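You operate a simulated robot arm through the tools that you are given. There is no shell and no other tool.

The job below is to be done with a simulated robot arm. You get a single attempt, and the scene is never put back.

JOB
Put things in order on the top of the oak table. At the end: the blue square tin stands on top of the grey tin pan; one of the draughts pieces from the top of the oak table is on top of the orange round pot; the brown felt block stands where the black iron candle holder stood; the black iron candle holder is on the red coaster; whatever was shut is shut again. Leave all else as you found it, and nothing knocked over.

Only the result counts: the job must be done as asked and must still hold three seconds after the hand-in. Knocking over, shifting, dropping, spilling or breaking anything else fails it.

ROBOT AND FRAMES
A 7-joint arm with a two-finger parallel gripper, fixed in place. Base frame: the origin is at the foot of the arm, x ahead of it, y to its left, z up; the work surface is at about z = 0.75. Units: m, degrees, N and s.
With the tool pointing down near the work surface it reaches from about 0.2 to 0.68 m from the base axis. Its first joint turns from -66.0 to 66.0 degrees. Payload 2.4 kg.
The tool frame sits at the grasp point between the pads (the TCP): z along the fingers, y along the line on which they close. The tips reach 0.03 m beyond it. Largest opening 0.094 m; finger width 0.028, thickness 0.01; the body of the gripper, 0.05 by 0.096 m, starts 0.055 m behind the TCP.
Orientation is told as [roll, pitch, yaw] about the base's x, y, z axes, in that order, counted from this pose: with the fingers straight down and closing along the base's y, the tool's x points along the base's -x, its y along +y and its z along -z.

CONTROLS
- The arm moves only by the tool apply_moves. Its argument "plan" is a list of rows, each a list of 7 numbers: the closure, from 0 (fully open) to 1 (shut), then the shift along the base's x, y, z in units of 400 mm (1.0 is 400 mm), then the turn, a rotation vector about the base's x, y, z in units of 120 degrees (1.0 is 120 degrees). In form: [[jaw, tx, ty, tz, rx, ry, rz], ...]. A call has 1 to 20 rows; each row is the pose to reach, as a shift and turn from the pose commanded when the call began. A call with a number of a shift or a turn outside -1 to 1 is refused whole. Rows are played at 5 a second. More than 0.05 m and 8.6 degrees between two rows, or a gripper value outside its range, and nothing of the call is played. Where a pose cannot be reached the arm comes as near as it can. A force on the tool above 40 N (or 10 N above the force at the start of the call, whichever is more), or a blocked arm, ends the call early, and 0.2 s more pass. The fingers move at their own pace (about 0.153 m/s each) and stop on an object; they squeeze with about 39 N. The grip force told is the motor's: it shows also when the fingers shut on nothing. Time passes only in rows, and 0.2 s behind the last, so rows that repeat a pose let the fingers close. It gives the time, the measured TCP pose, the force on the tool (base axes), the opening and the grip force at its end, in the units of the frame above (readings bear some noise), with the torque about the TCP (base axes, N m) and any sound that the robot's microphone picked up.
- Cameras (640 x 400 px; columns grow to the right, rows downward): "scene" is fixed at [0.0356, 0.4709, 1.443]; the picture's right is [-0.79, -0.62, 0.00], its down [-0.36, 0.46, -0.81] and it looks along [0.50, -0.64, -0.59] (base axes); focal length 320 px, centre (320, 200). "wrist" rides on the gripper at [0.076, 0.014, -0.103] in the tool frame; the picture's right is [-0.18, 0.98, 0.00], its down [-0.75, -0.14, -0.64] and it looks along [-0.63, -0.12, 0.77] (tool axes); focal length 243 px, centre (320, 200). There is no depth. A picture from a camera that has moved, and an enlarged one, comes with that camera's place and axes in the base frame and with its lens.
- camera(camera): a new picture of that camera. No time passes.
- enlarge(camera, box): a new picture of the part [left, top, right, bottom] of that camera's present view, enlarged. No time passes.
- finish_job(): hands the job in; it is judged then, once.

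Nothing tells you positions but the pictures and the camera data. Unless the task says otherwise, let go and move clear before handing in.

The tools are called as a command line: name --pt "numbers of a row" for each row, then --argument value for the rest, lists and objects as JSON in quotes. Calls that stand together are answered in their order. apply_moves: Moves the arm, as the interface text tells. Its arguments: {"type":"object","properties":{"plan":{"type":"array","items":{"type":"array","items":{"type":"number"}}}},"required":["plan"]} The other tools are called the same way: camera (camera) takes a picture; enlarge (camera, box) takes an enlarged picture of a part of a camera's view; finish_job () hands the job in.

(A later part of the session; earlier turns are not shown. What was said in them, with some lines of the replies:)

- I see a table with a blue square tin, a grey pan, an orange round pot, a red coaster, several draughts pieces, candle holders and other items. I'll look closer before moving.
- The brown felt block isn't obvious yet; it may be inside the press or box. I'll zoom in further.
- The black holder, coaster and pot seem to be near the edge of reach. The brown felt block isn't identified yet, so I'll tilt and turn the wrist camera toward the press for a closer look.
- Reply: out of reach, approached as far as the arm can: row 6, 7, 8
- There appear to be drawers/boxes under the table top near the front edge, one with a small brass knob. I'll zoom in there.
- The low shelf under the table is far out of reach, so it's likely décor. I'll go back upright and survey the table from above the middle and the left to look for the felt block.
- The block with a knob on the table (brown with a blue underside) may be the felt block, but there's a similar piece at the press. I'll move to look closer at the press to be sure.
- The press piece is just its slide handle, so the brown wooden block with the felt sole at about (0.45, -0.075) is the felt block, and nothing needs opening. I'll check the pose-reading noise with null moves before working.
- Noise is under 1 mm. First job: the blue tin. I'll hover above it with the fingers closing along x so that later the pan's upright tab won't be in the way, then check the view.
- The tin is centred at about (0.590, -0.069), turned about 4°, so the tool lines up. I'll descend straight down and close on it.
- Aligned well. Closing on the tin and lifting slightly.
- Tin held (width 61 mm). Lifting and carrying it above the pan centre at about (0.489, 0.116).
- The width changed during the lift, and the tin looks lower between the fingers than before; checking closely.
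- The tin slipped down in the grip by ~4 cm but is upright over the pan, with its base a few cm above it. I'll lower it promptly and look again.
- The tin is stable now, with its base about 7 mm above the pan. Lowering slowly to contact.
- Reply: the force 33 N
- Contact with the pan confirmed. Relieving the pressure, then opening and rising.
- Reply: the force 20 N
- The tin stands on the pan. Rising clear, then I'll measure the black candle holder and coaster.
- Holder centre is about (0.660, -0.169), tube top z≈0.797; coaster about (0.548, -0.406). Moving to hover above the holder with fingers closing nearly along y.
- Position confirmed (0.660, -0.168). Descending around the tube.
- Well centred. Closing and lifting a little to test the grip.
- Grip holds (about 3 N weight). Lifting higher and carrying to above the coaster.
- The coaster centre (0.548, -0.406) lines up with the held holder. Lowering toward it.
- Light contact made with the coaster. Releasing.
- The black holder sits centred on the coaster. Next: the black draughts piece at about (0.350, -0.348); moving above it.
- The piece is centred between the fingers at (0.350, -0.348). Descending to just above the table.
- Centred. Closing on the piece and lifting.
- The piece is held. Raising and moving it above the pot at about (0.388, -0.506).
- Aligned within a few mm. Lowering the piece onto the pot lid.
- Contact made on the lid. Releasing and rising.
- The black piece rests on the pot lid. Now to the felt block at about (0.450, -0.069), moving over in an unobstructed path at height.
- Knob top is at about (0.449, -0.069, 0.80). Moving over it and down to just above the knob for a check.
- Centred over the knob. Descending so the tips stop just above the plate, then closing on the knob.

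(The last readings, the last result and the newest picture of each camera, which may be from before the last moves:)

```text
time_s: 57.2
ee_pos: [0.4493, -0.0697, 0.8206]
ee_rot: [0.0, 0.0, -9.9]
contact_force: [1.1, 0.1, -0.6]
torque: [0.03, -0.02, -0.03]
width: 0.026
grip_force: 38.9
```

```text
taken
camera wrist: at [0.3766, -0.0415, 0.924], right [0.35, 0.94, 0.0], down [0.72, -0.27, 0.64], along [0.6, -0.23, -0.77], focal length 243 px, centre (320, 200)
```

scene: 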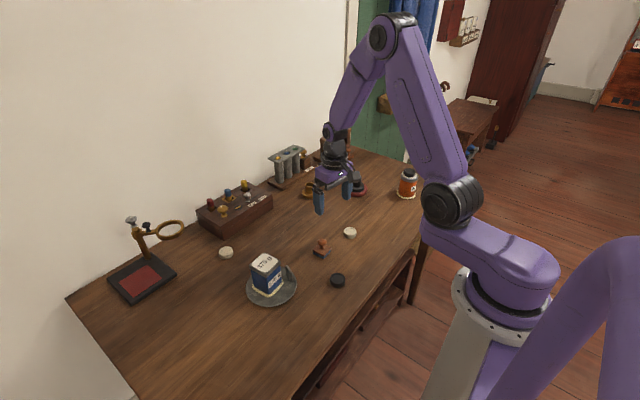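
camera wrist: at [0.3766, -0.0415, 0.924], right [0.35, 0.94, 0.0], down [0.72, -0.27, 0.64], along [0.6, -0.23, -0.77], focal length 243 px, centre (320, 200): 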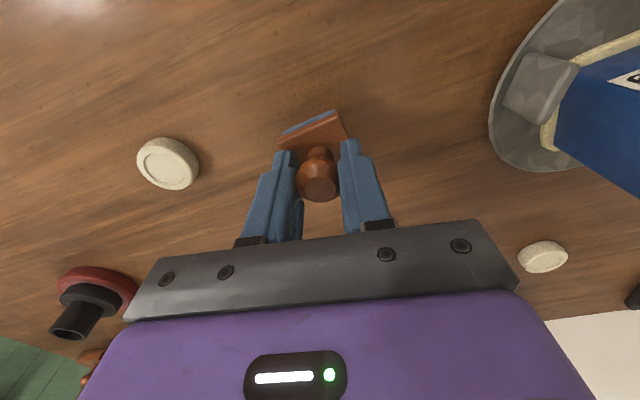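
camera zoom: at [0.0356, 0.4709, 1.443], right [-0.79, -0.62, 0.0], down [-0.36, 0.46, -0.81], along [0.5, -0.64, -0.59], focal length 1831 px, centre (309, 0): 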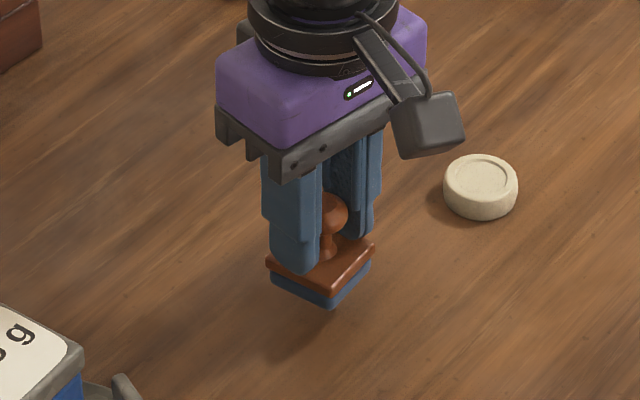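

Block held level. Carrying it to the spot where the holder stood, (0.660, -0.169).

apply_moves --pt "1 0 0 0.06 0 0 0" --pt "1 0 0 0.125 0 0 0" --pt "1 0.06 -0.028 0.125 0 0 0" --pt "1 0.13 -0.062 0.125 0 0 0" --pt "1 0.21 -0.1 0.125 0 0 0" --pt "1 0.29 -0.138 0.125 0 0 0" --pt "1 0.37 -0.176 0.125 0 0 0" --pt "1 0.45 -0.213 0.125 0 0 0" --pt "1 0.51 -0.242 0.125 0 0 0" --pt "1 0.5275 -0.25 0.125 0 0 0" --pt "1 0.5275 -0.25 0.125 0 0 0" --pt "1 0.5275 -0.25 0.125 0 0 0"

camera --camera "wrist"

enlarge --camera "scene" --box '[252, 155, 332, 225]'

```text
time_s: 59.8
ee_pos: [0.6578, -0.17, 0.8731]
ee_rot: [0.0, -0.1, -9.9]
contact_force: [0.2, -0.6, -0.5]
torque: [-0.01, 0.03, -0.03]
width: 0.0265
grip_force: 39.2
```

```text
taken
camera wrist: at [0.5862, -0.1425, 0.9755], right [0.35, 0.94, 0.0], down [0.72, -0.27, 0.64], along [0.6, -0.23, -0.77], focal length 243 px, centre (320, 200)
```

wrist: 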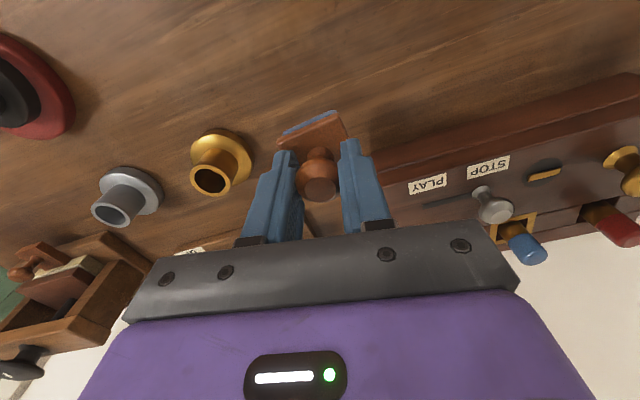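

```text
5.71 times, centred on (292, 190) of scene
camera zoom: at [0.0356, 0.4709, 1.443], right [-0.79, -0.62, 0.0], down [-0.36, 0.46, -0.81], along [0.5, -0.64, -0.59], focal length 1831 px, centre (480, 257)
```

zoom: 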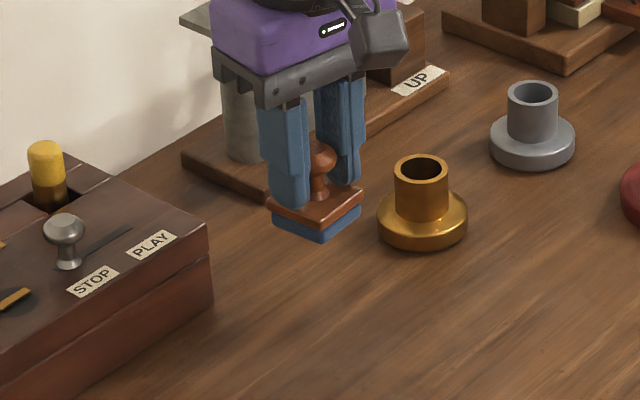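

apply_moves --pt "1 0 0 -0.05 0 0 0" --pt "1 0 0 -0.1 0 0 0" --pt "1 0 0 -0.14 0 0 0" --pt "1 0 0 -0.16 0 0 0" --pt "1 0 0 -0.16 0 0 0"

enlarge --camera "scene" --box '[252, 155, 332, 225]'

```text
time_s: 61.0
ee_pos: [0.6606, -0.1694, 0.8078]
ee_rot: [0.0, 0.0, -10.0]
contact_force: [-0.3, -0.3, 0.3]
torque: [0.0, -0.01, -0.02]
width: 0.0258
grip_force: 38.5
```

```text
5.71 times, centred on (292, 190) of scene
camera zoom: at [0.0356, 0.4709, 1.443], right [-0.79, -0.62, 0.0], down [-0.36, 0.46, -0.81], along [0.5, -0.64, -0.59], focal length 1831 px, centre (480, 257)
```

zoom: 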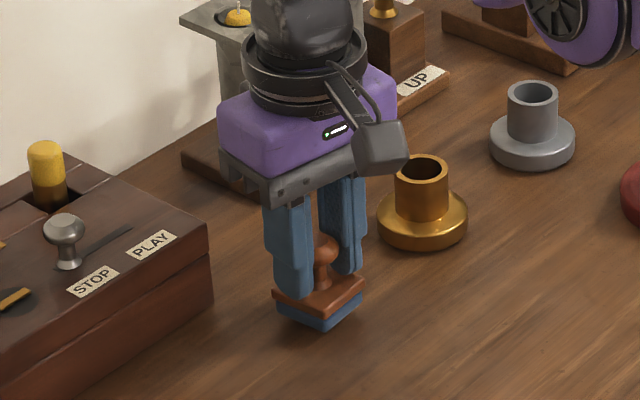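

apply_moves --pt "1 0 0 -0.006 0 0 0" --pt "1 0 0 -0.011 0 0 0" --pt "1 0 0 -0.011 0 0 0"

apply_moves --pt "1 0 0 -0.003 0 0 0" --pt "1 0 0 -0.003 0 0 0"

```text
time_s: 61.8
ee_pos: [0.66, -0.1677, 0.8022]
ee_rot: [-0.1, -0.1, -9.9]
contact_force: [0.7, 0.6, -0.1]
torque: [-0.01, 0.01, 0.01]
width: 0.0264
grip_force: 39.2
```

```text
time_s: 62.4
ee_pos: [0.6598, -0.1693, 0.8024]
ee_rot: [0.0, -0.1, -9.9]
contact_force: [-1.4, -0.1, 2.7]
torque: [0.03, -0.01, 0.0]
width: 0.026
grip_force: 39.2
```

Light contact with the table. Releasing and rising.

apply_moves --pt "0.66 0 0 0 0 0 0" --pt "0.55 0 0 0 0 0 0" --pt "0.4 0 0 0 0 0 0" --pt "0.25 0 0 0 0 0 0" --pt "0.15 0 0 0 0 0 0" --pt "0.15 0 0 0.03 0 0 0" --pt "0.15 0 0 0.08 0 0 0" --pt "0.15 0 0 0.15 0 0 0" --pt "0 -0.02 0 0.23 0 0 0" --pt "0 -0.1 0 0.3 0 0 0" --pt "0 -0.2 0 0.35 0 0 0" --pt "0 -0.3 0 0.35 0 0 0" --pt "0 -0.4 0 0.35 0 0 0" --pt "0 -0.5 0 0.35 0 0 0" --pt "0 -0.6 0 0.35 0 0 0" --pt "0 -0.6 0 0.35 0 0 0"

camera --camera "scene"

enlarge --camera "scene" --box '[252, 155, 412, 255]'

camera --camera "wrist"

```text
time_s: 65.8
ee_pos: [0.4195, -0.1686, 0.9416]
ee_rot: [-0.1, 0.0, -9.9]
contact_force: [0.6, -0.6, -1.2]
torque: [-0.02, 0.0, -0.02]
width: 0.094
grip_force: 0.0
```

```text
taken
```

scene: 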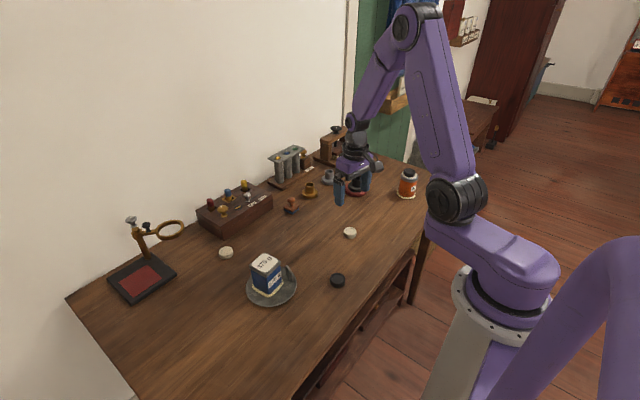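

```text
4.00 times, centred on (332, 205) of scene
camera zoom: at [0.0356, 0.4709, 1.443], right [-0.79, -0.62, 0.0], down [-0.36, 0.46, -0.81], along [0.5, -0.64, -0.59], focal length 1282 px, centre (272, 180)
```

zoom: 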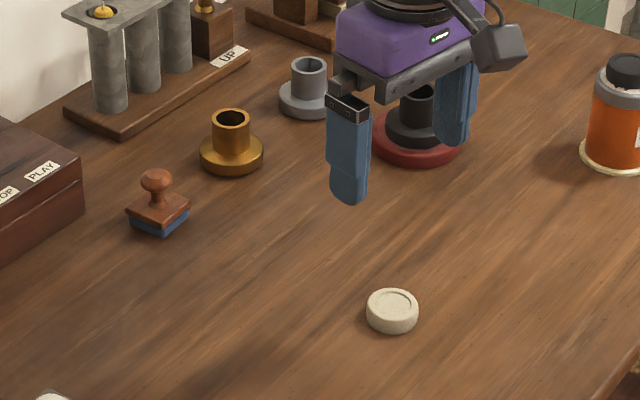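

```text
taken
camera wrist: at [0.3467, -0.1406, 1.0453], right [0.35, 0.94, 0.0], down [0.72, -0.27, 0.64], along [0.6, -0.23, -0.77], focal length 243 px, centre (320, 200)
```

wrist: 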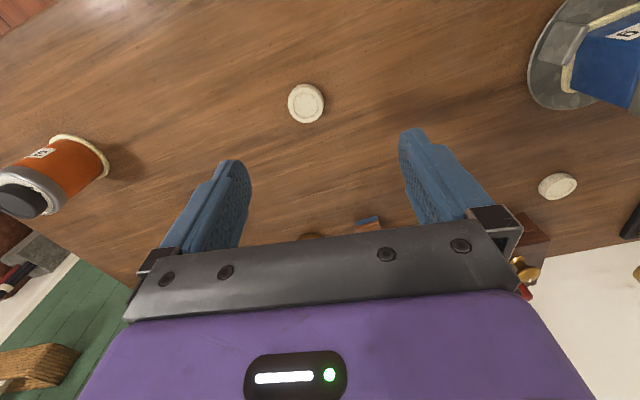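

All four placements look right; I'll do one last check of the pan, pot and overall scene.

enlarge --camera "scene" --box '[236, 250, 304, 306]'

enlarge --camera "scene" --box '[330, 160, 430, 230]'

enlarge --camera "scene" --box '[180, 140, 340, 240]'

```text
7.14 times, centred on (270, 278) of scene
camera zoom: at [0.0356, 0.4709, 1.443], right [-0.79, -0.62, 0.0], down [-0.36, 0.46, -0.81], along [0.5, -0.64, -0.59], focal length 2289 px, centre (677, -357)
```

zoom: 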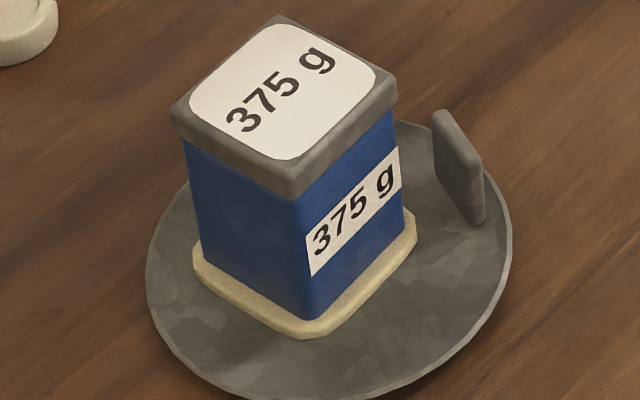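

```text
5.71 times, centred on (380, 195) of scene
camera zoom: at [0.0356, 0.4709, 1.443], right [-0.79, -0.62, 0.0], down [-0.36, 0.46, -0.81], along [0.5, -0.64, -0.59], focal length 1831 px, centre (-23, 229)
```

zoom: 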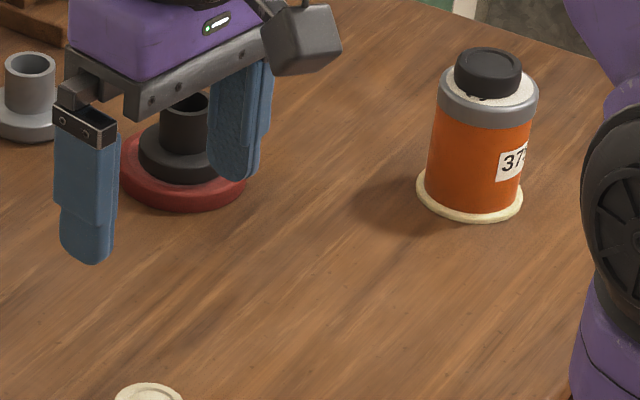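

```text
4.00 times, centred on (260, 190) of scene
camera zoom: at [0.0356, 0.4709, 1.443], right [-0.79, -0.62, 0.0], down [-0.36, 0.46, -0.81], along [0.5, -0.64, -0.59], focal length 1282 px, centre (560, 240)
```

zoom: 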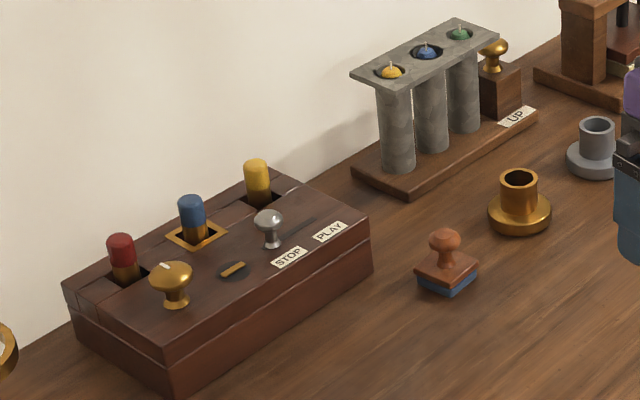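

Comparing with the first picture, the pan looks slightly shifted and turned (the tin's flange must have brushed its tab while it was carried over). I'll measure how much.

enlarge --camera "scene" --box '[236, 258, 304, 314]'

enlarge --camera "scene" --box '[276, 258, 304, 286]'

```text
7.14 times, centred on (270, 286) of scene
camera zoom: at [0.0356, 0.4709, 1.443], right [-0.79, -0.62, 0.0], down [-0.36, 0.46, -0.81], along [0.5, -0.64, -0.59], focal length 2289 px, centre (677, -414)
```

zoom: 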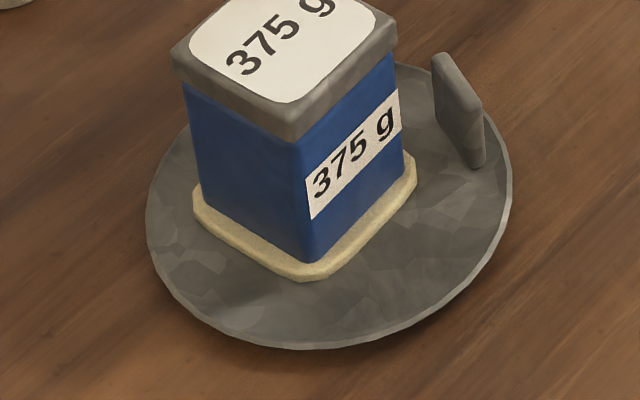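

```text
14.29 times, centred on (290, 272) of scene
camera zoom: at [0.0356, 0.4709, 1.443], right [-0.79, -0.62, 0.0], down [-0.36, 0.46, -0.81], along [0.5, -0.64, -0.59], focal length 4579 px, centre (749, -829)
```

zoom: 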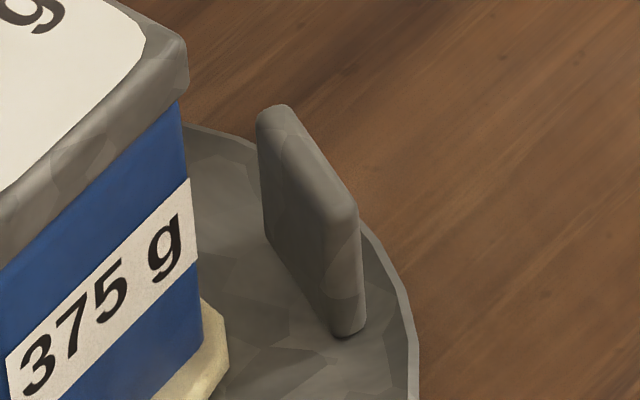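

The pan was nudged about 12 mm and turned about 8° (its tab stands to z≈0.795, a bit taller than I'd thought). I'll put it back using its tab as the handle: first hover over the tab with the camera on the side away from the tin.

apply_moves --pt "0 0.008 0.048 0 0 0 0.0577" --pt "0 0.015 0.095 0 0 0 0.1153" --pt "0 0.023 0.143 0 0 0 0.173" --pt "0 0.031 0.19 0 0 0 0.2307" --pt "0 0.039 0.238 0 0 0 0.2883" --pt "0 0.046 0.286 0 0 0 0.346" --pt "0 0.054 0.334 0 0 0 0.4037" --pt "0 0.062 0.381 0 0 0 0.4613" --pt "0 0.069 0.429 0 0 0 0.519" --pt "0 0.077 0.477 0 0 0 0.5767" --pt "0 0.085 0.525 0 0 0 0.6343" --pt "0 0.0925 0.5725 0 0 0 0.692" --pt "0 0.0925 0.5725 0 0 0 0.692" --pt "0 0.0925 0.5725 0 0 0 0.692"

camera --camera "wrist"

camera --camera "scene"

```text
time_s: 68.8
ee_pos: [0.4583, 0.061, 0.942]
ee_rot: [0.0, 0.1, 73.1]
contact_force: [-0.2, -1.2, 0.6]
torque: [-0.02, -0.01, -0.03]
width: 0.0941
grip_force: 0.1
```

```text
taken
camera wrist: at [0.422, -0.007, 1.0449], right [-0.89, 0.46, 0.0], down [0.35, 0.68, 0.64], along [0.3, 0.57, -0.77], focal length 243 px, centre (320, 200)
```

wrist: 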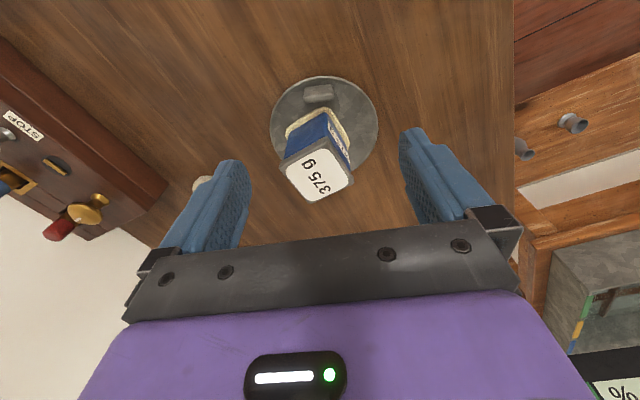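

```text
taken
```

scene: 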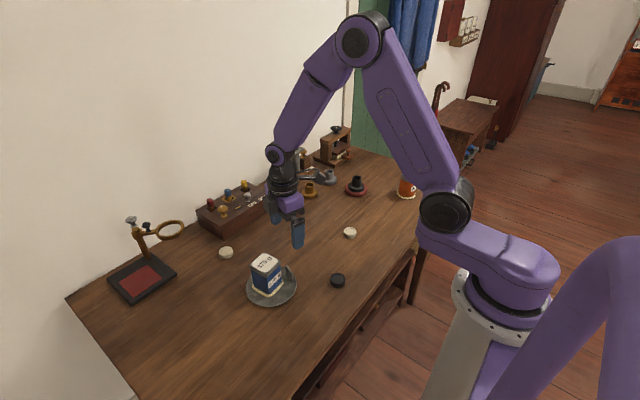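

enlarge --camera "wrist" --box '[260, 65, 390, 205]'

enlarge --camera "wrist" --box '[290, 70, 350, 120]'

```text
2.86 times, centred on (325, 135) of wrist
camera zoom: at [0.422, -0.007, 1.0449], right [-0.89, 0.46, 0.0], down [0.35, 0.68, 0.64], along [0.3, 0.57, -0.77], focal length 693 px, centre (306, 386)
```

zoom: 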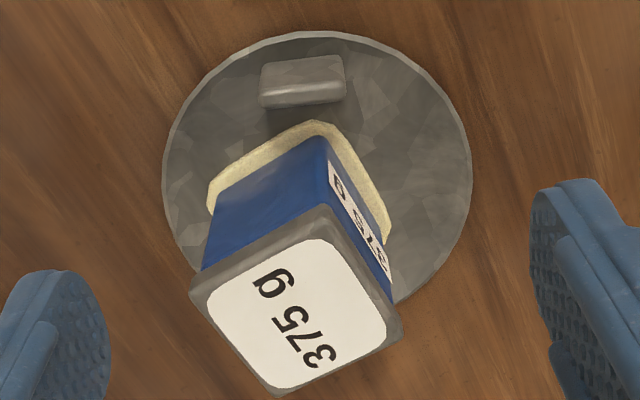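

```text
8.00 times, centred on (320, 95) of wrist
camera zoom: at [0.422, -0.007, 1.0449], right [-0.89, 0.46, 0.0], down [0.35, 0.68, 0.64], along [0.3, 0.57, -0.77], focal length 1941 px, centre (320, 1040)
```

zoom: 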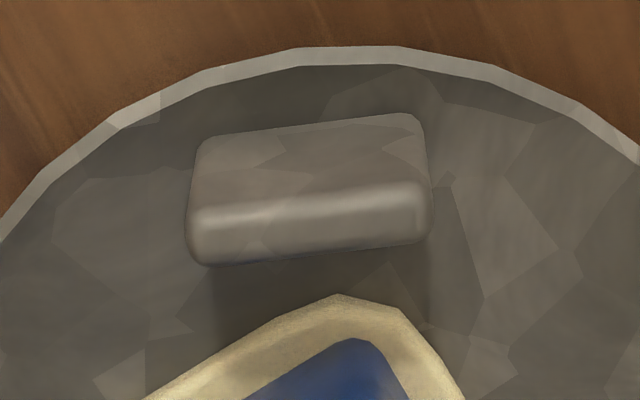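

I've measured the tab: centre about (0.458, 0.061), lying at about -21°. I'll align to it, descend with fingers open on either end of it, away from the tin.

apply_moves --pt "0 0 -0.003 -0.06 0 0 -0.0167" --pt "0 0 -0.003 -0.12 0 0 -0.0333" --pt "0 0 -0.003 -0.18 0 0 -0.0333" --pt "0 0 -0.003 -0.23 0 0 -0.0333" --pt "0 0 -0.003 -0.25 0 0 -0.0333" --pt "0 0 -0.003 -0.25 0 0 -0.0333"

camera --camera "wrist"

enlarge --camera "scene" --box '[230, 220, 330, 310]'

```text
time_s: 70.2
ee_pos: [0.4581, 0.0583, 0.84]
ee_rot: [0.0, 0.1, 69.1]
contact_force: [-0.5, 0.0, 0.1]
torque: [-0.02, 0.0, -0.01]
width: 0.0942
grip_force: 0.1
```

```text
taken
camera wrist: at [0.4168, -0.0071, 0.9432], right [-0.85, 0.52, 0.0], down [0.4, 0.65, 0.64], along [0.34, 0.55, -0.77], focal length 243 px, centre (320, 200)
```

wrist: 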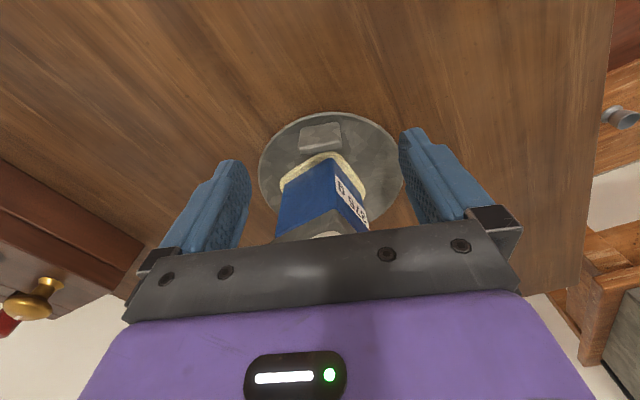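

```text
4.44 times, centred on (280, 265) of scene
camera zoom: at [0.0356, 0.4709, 1.443], right [-0.79, -0.62, 0.0], down [-0.36, 0.46, -0.81], along [0.5, -0.64, -0.59], focal length 1424 px, centre (498, -89)
```

zoom: 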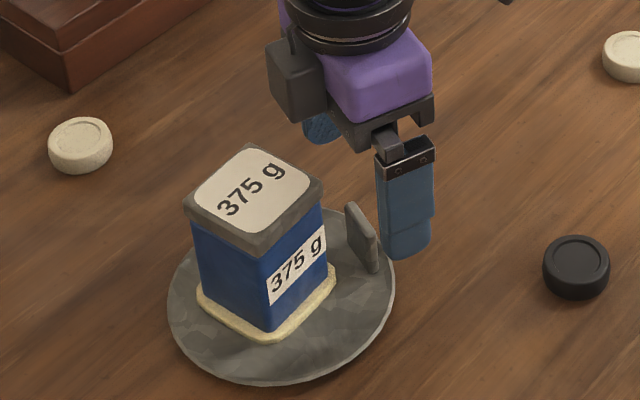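

enlarge --camera "wrist" --box '[280, 105, 360, 175]'

enlarge --camera "scene" --box '[266, 240, 330, 290]'

```text
5.71 times, centred on (320, 140) of wrist
camera zoom: at [0.4168, -0.0071, 0.9432], right [-0.85, 0.52, 0.0], down [0.4, 0.65, 0.64], along [0.34, 0.55, -0.77], focal length 1386 px, centre (320, 543)
```

zoom: 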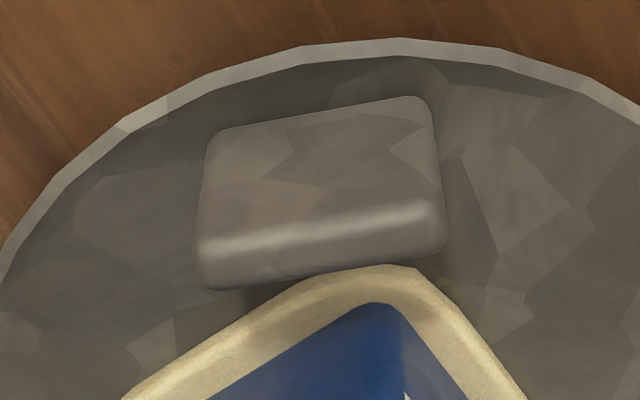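

```text
8.00 times, centred on (298, 265) of scene
camera zoom: at [0.0356, 0.4709, 1.443], right [-0.79, -0.62, 0.0], down [-0.36, 0.46, -0.81], along [0.5, -0.64, -0.59], focal length 2564 px, centre (496, -320)
```

zoom: 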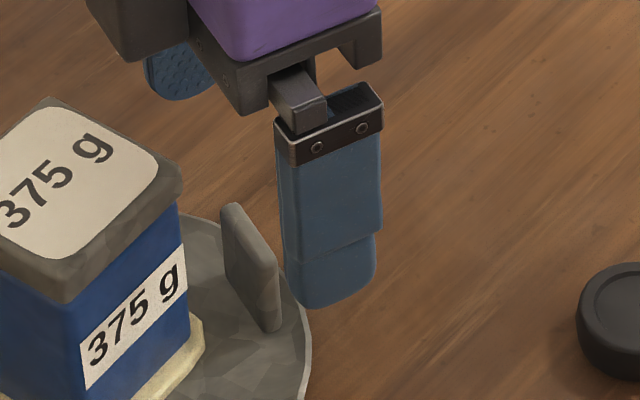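

Aligned with the tab, with the TCP about 3 mm on the side away from the tin. Descending further and then closing on the tab's ends.

apply_moves --pt "0 0 0 -0.04 0 0 0" --pt "0 0 0 -0.08 0 0 0" --pt "0 0 0 -0.1 0 0 0" --pt "0 0 0 -0.1 0 0 0"

enlarge --camera "scene" --box '[230, 220, 330, 310]'

camera --camera "wrist"

```text
time_s: 71.2
ee_pos: [0.4577, 0.0591, 0.8007]
ee_rot: [0.0, 0.0, 69.1]
contact_force: [0.8, -0.8, -0.1]
torque: [0.0, 0.0, 0.0]
width: 0.0942
grip_force: 0.1
```

```text
4.44 times, centred on (280, 265) of scene
camera zoom: at [0.0356, 0.4709, 1.443], right [-0.79, -0.62, 0.0], down [-0.36, 0.46, -0.81], along [0.5, -0.64, -0.59], focal length 1424 px, centre (498, -89)
```

zoom: 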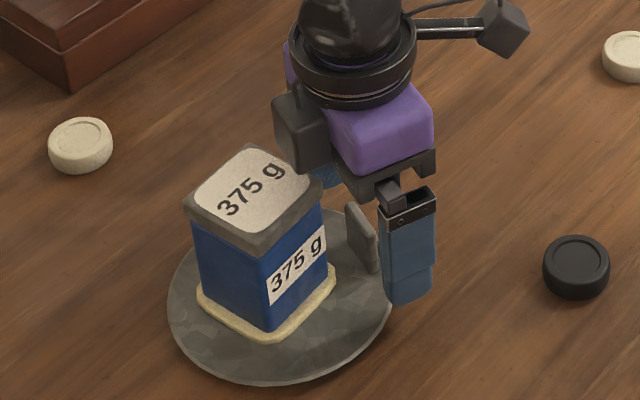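

```text
taken
camera wrist: at [0.4168, -0.0067, 0.9041], right [-0.85, 0.52, 0.0], down [0.4, 0.65, 0.64], along [0.34, 0.55, -0.77], focal length 243 px, centre (320, 200)
```

wrist: 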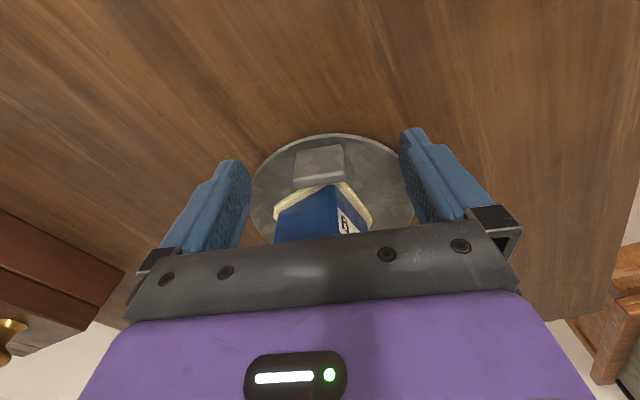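

No contact so far. Closing on the tab.

apply_moves --pt "0.2 0 0 0 0 0 0" --pt "0.4 0 0 0 0 0 0" --pt "0.55 0 0 0 0 0 0" --pt "0.65 0 0 0 0 0 0" --pt "0.75 0 0 0 0 0 0" --pt "0.85 0 0 0 0 0 0" --pt "0.85 0 0 0 0 0 0"

enlarge --camera "scene" --box '[230, 220, 330, 310]'

camera --camera "wrist"

```text
time_s: 72.8
ee_pos: [0.4581, 0.059, 0.8008]
ee_rot: [0.1, 0.0, 69.0]
contact_force: [1.0, -0.3, -0.1]
torque: [0.12, -0.08, -0.07]
width: 0.0313
grip_force: 38.9
```

```text
4.44 times, centred on (280, 265) of scene
camera zoom: at [0.0356, 0.4709, 1.443], right [-0.79, -0.62, 0.0], down [-0.36, 0.46, -0.81], along [0.5, -0.64, -0.59], focal length 1424 px, centre (498, -89)
```

zoom: 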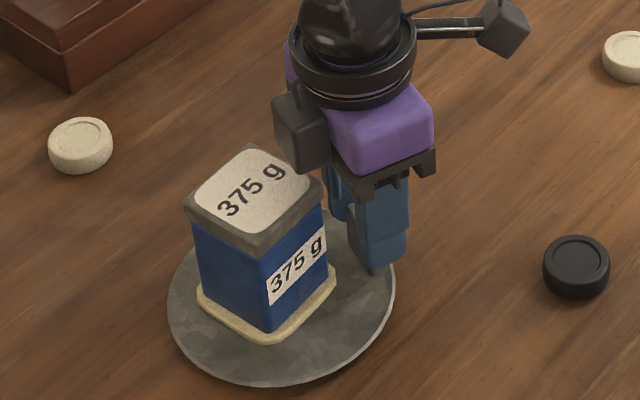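

```text
taken
camera wrist: at [0.4168, -0.0067, 0.9042], right [-0.85, 0.52, 0.0], down [0.4, 0.65, 0.64], along [0.34, 0.55, -0.77], focal length 243 px, centre (320, 200)
```

wrist: 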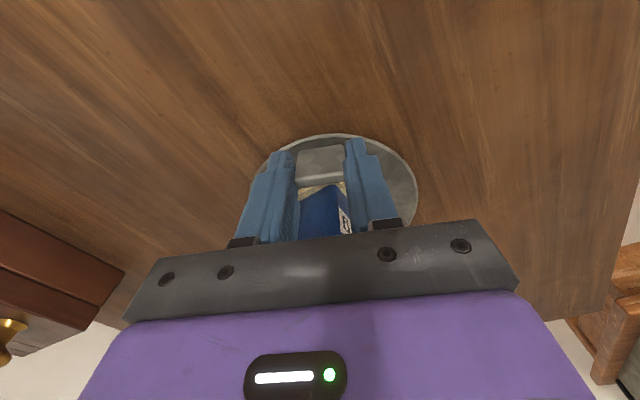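

Tab gripped (31 mm). Moving the pan back slowly, half way first.

apply_moves --pt "0.85 0.003 -0.0009 0 0 0 0.004" --pt "0.85 0.0075 -0.0023 0 0 0 0.0105" --pt "0.85 0.0125 -0.0038 0 0 0 0.0175" --pt "0.85 0.0175 -0.0053 0 0 0 0.0245" --pt "0.85 0.022 -0.0067 0 0 0 0.031" --pt "0.85 0.0247 -0.0075 0 0 0 0.0346" --pt "0.85 0.0247 -0.0075 0 0 0 0.0346"

enlarge --camera "scene" --box '[230, 220, 330, 310]'

```text
time_s: 74.4
ee_pos: [0.467, 0.0549, 0.8009]
ee_rot: [0.0, 0.1, 73.3]
contact_force: [-1.5, -0.7, -1.0]
torque: [0.0, 0.05, 0.05]
width: 0.0313
grip_force: 38.8
```

```text
4.44 times, centred on (280, 265) of scene
camera zoom: at [0.0356, 0.4709, 1.443], right [-0.79, -0.62, 0.0], down [-0.36, 0.46, -0.81], along [0.5, -0.64, -0.59], focal length 1424 px, centre (498, -89)
```

zoom: 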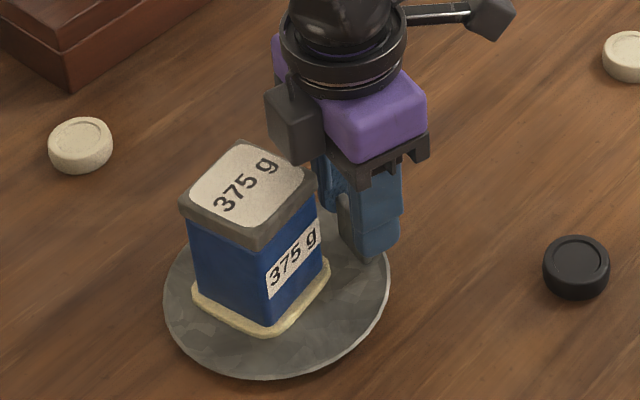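

Pan and tin move together nicely. Completing the second half.

apply_moves --pt "0.85 0.003 -0.0009 0 0 0 0.004" --pt "0.85 0.0075 -0.0023 0 0 0 0.0105" --pt "0.85 0.0125 -0.0038 0 0 0 0.0175" --pt "0.85 0.0175 -0.0053 0 0 0 0.0245" --pt "0.85 0.022 -0.0067 0 0 0 0.031" --pt "0.85 0.0247 -0.0075 0 0 0 0.0346" --pt "0.85 0.0247 -0.0075 0 0 0 0.0346"

enlarge --camera "scene" --box '[236, 250, 304, 306]'

enlarge --camera "scene" --box '[236, 258, 304, 314]'

```text
time_s: 76.0
ee_pos: [0.4772, 0.0531, 0.8013]
ee_rot: [0.0, -0.1, 77.5]
contact_force: [-0.3, 0.0, -3.7]
torque: [-0.31, 0.1, 0.0]
width: 0.0315
grip_force: 39.1
```

```text
7.14 times, centred on (270, 278) of scene
camera zoom: at [0.0357, 0.4709, 1.443], right [-0.79, -0.62, 0.0], down [-0.36, 0.46, -0.81], along [0.5, -0.64, -0.59], focal length 2289 px, centre (677, -357)
```

zoom: 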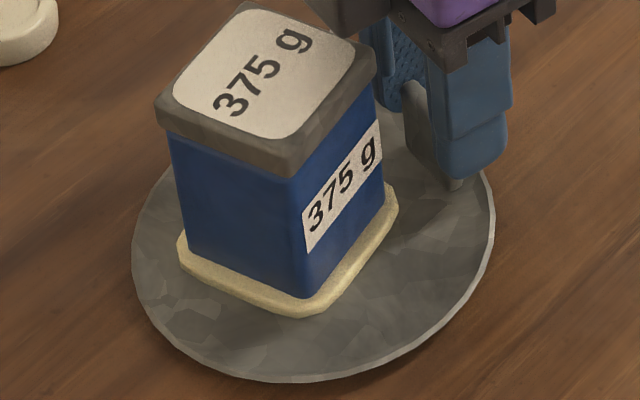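

```text
7.14 times, centred on (270, 286) of scene
camera zoom: at [0.0357, 0.4709, 1.443], right [-0.79, -0.62, 0.0], down [-0.36, 0.46, -0.81], along [0.5, -0.64, -0.59], focal length 2289 px, centre (677, -414)
```

zoom: 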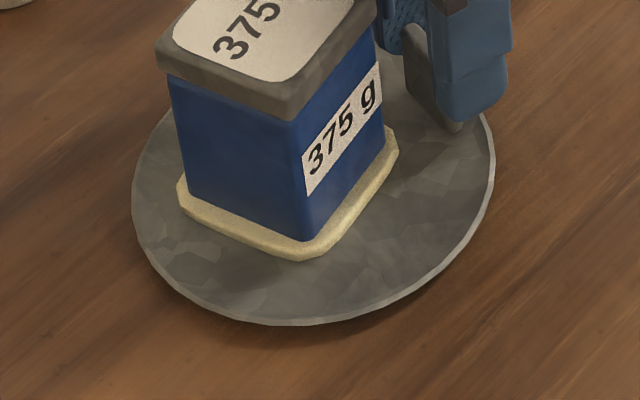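

The pan's outline now matches the original (left 131/130, right 495/495, bottom 383/385 px). Easing down a hair and releasing the tab.

apply_moves --pt "0.85 0 0 -0.001 0 0 0" --pt "0.85 0 0 -0.002 0 0 0" --pt "0.85 0 0 -0.002 0 0 0"

```text
time_s: 76.8
ee_pos: [0.4758, 0.0542, 0.8021]
ee_rot: [0.0, -0.1, 77.4]
contact_force: [1.1, 0.1, -1.0]
torque: [0.03, 0.01, -0.13]
width: 0.0313
grip_force: 38.9
```

apply_moves --pt "0.62 0 0 0 0 0 0" --pt "0.55 0 0 0 0 0 0" --pt "0.45 0 0 0 0 0 0" --pt "0.35 0 0 0 0 0 0" --pt "0.25 0 0 0 0 0 0" --pt "0.25 0 0 0 0 0 0" --pt "0.25 0 0 0.03 0 0 0" --pt "0.25 0 0 0.08 0 0 0" --pt "0.25 0 0 0.16 0 0 0" --pt "0.2 0 0 0.26 0 0 0" --pt "0.1 0 -0.05 0.34 0 0 0" --pt "0 -0.05 -0.15 0.4 0 0 0" --pt "0 -0.1 -0.25 0.4 0 0 0" --pt "0 -0.15 -0.35 0.4 0 0 0" --pt "0 -0.2 -0.45 0.4 0 0 0" --pt "0 -0.2 -0.45 0.4 0 0 0"

camera --camera "scene"

enlarge --camera "scene" --box '[236, 250, 304, 306]'

enlarge --camera "scene" --box '[280, 140, 440, 240]'

```text
refused: row 12 steps farther than a row can; nothing moved
```

```text
taken
```

scene: 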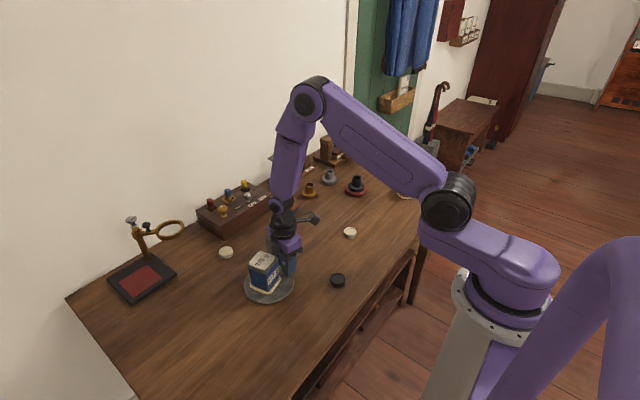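

```text
7.14 times, centred on (270, 278) of scene
camera zoom: at [0.0356, 0.4709, 1.443], right [-0.79, -0.62, 0.0], down [-0.36, 0.46, -0.81], along [0.5, -0.64, -0.59], focal length 2289 px, centre (677, -357)
```

zoom: 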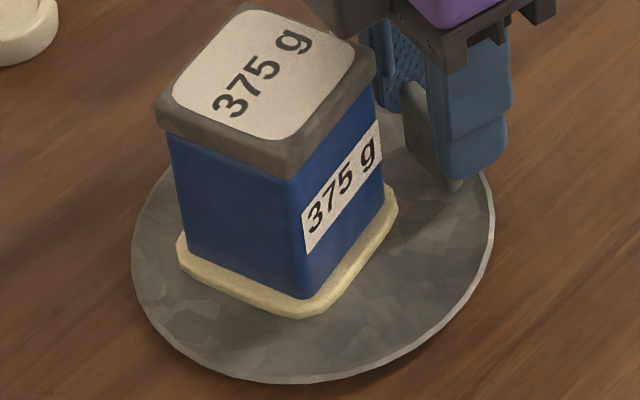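

```text
4.00 times, centred on (360, 190) of scene
camera zoom: at [0.0356, 0.4709, 1.443], right [-0.79, -0.62, 0.0], down [-0.36, 0.46, -0.81], along [0.5, -0.64, -0.59], focal length 1282 px, centre (160, 240)
```

zoom: 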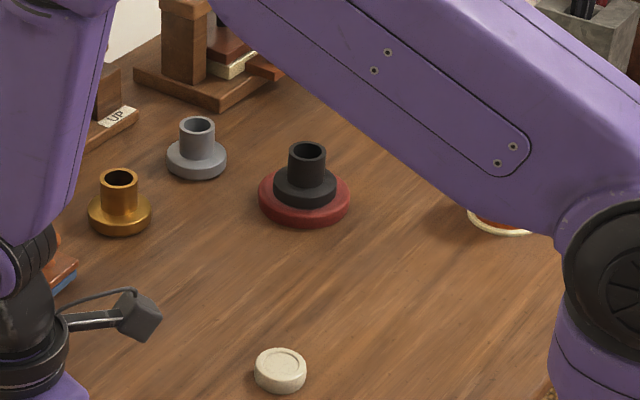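

That plan was refused (one step too large); nothing moved. Repeating with smaller steps.

apply_moves --pt "0.62 0 0 0 0 0 0" --pt "0.55 0 0 0 0 0 0" --pt "0.45 0 0 0 0 0 0" --pt "0.35 0 0 0 0 0 0" --pt "0.25 0 0 0 0 0 0" --pt "0.25 0 0 0 0 0 0" --pt "0.25 0 0 0.03 0 0 0" --pt "0.25 0 0 0.08 0 0 0" --pt "0.25 0 0 0.15 0 0 0" --pt "0.2 0 0 0.23 0 0 0" --pt "0.1 0 0 0.31 0 0 0" --pt "0 0 -0.04 0.37 0 0 0" --pt "0 -0.02 -0.12 0.4 0 0 0" --pt "0 -0.06 -0.2 0.4 0 0 0" --pt "0 -0.1 -0.28 0.4 0 0 0" --pt "0 -0.14 -0.36 0.4 0 0 0" --pt "0 -0.18 -0.44 0.4 0 0 0" --pt "0 -0.18 -0.44 0.4 0 0 0"

camera --camera "scene"

enlarge --camera "scene" --box '[236, 250, 304, 306]'

enlarge --camera "scene" --box '[270, 140, 430, 240]'

```text
time_s: 80.6
ee_pos: [0.4044, -0.1232, 0.9606]
ee_rot: [0.0, 0.1, 77.4]
contact_force: [1.3, 0.6, -1.1]
torque: [-0.01, -0.01, 0.01]
width: 0.0936
grip_force: 0.0
```

```text
taken
```

scene: 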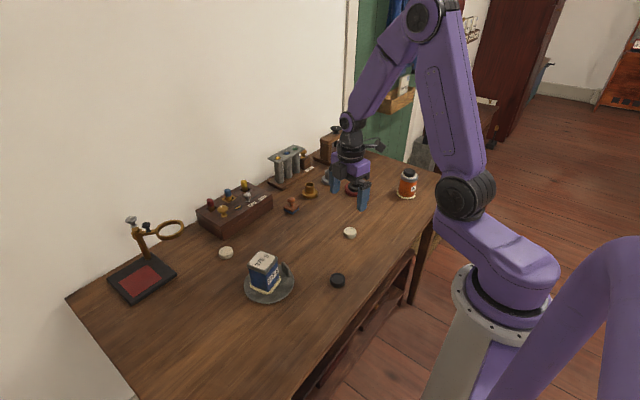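

```text
7.14 times, centred on (270, 278) of scene
camera zoom: at [0.0356, 0.4709, 1.443], right [-0.79, -0.62, 0.0], down [-0.36, 0.46, -0.81], along [0.5, -0.64, -0.59], focal length 2289 px, centre (677, -357)
```

zoom: 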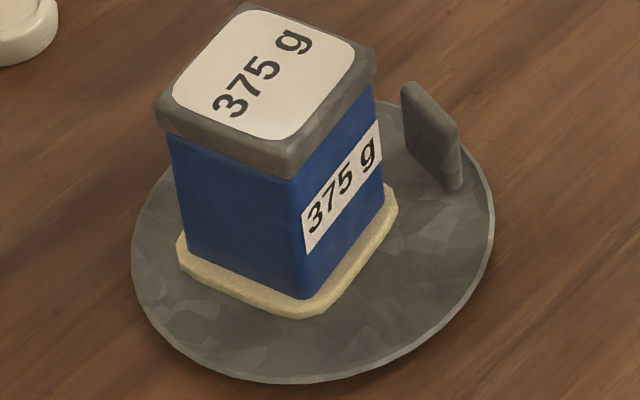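

```text
4.00 times, centred on (350, 190) of scene
camera zoom: at [0.0356, 0.4709, 1.443], right [-0.79, -0.62, 0.0], down [-0.36, 0.46, -0.81], along [0.5, -0.64, -0.59], focal length 1282 px, centre (200, 240)
```

zoom: 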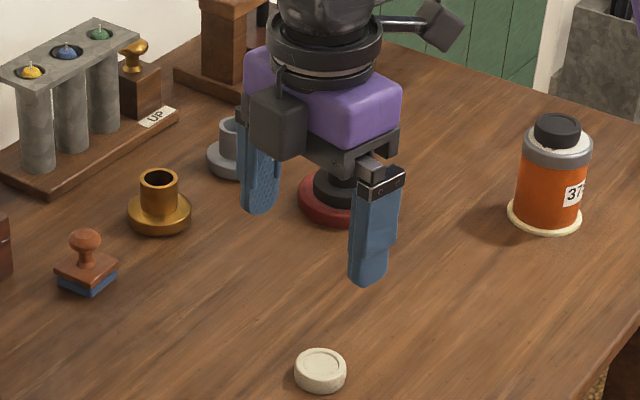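

The pan is back where it was, with the blue tin standing on it. The felt block is on the holder's old spot, the black holder is on the red coaster, and a black draughts piece is on the orange pot. The arm is clear and nothing had to be opened, so I'm handing in.

finish_job

```text
The job is handed in.
```

The job is handed in, and in the last pictures all four placements looked right and nothing was knocked over.

- **Blue square tin:** it stands upright on the grey tin pan.
- **Draughts piece:** one black piece from the table top is on the orange pot's lid, slightly off centre but resting flat.
- **Black iron candle holder:** it is centred on the red coaster.
- **Brown felt block:** it stands where the candle holder stood, to within a few millimetres as far as I can measure. I took this to be the brown wooden block with the knob and the blue felt underside. No other loose object on the table fitted the name.
- **Shut things:** I opened nothing, so nothing needed shutting again.

While I was carrying the tin, it slipped in the grip and brushed the pan's upright tab. That moved the pan about 12 mm and turned it about 8°. I gripped the tab and slid the pan back with the tin on it. Its outline then matched the first picture to within a couple of pixels in the enlarged view, about a millimetre.
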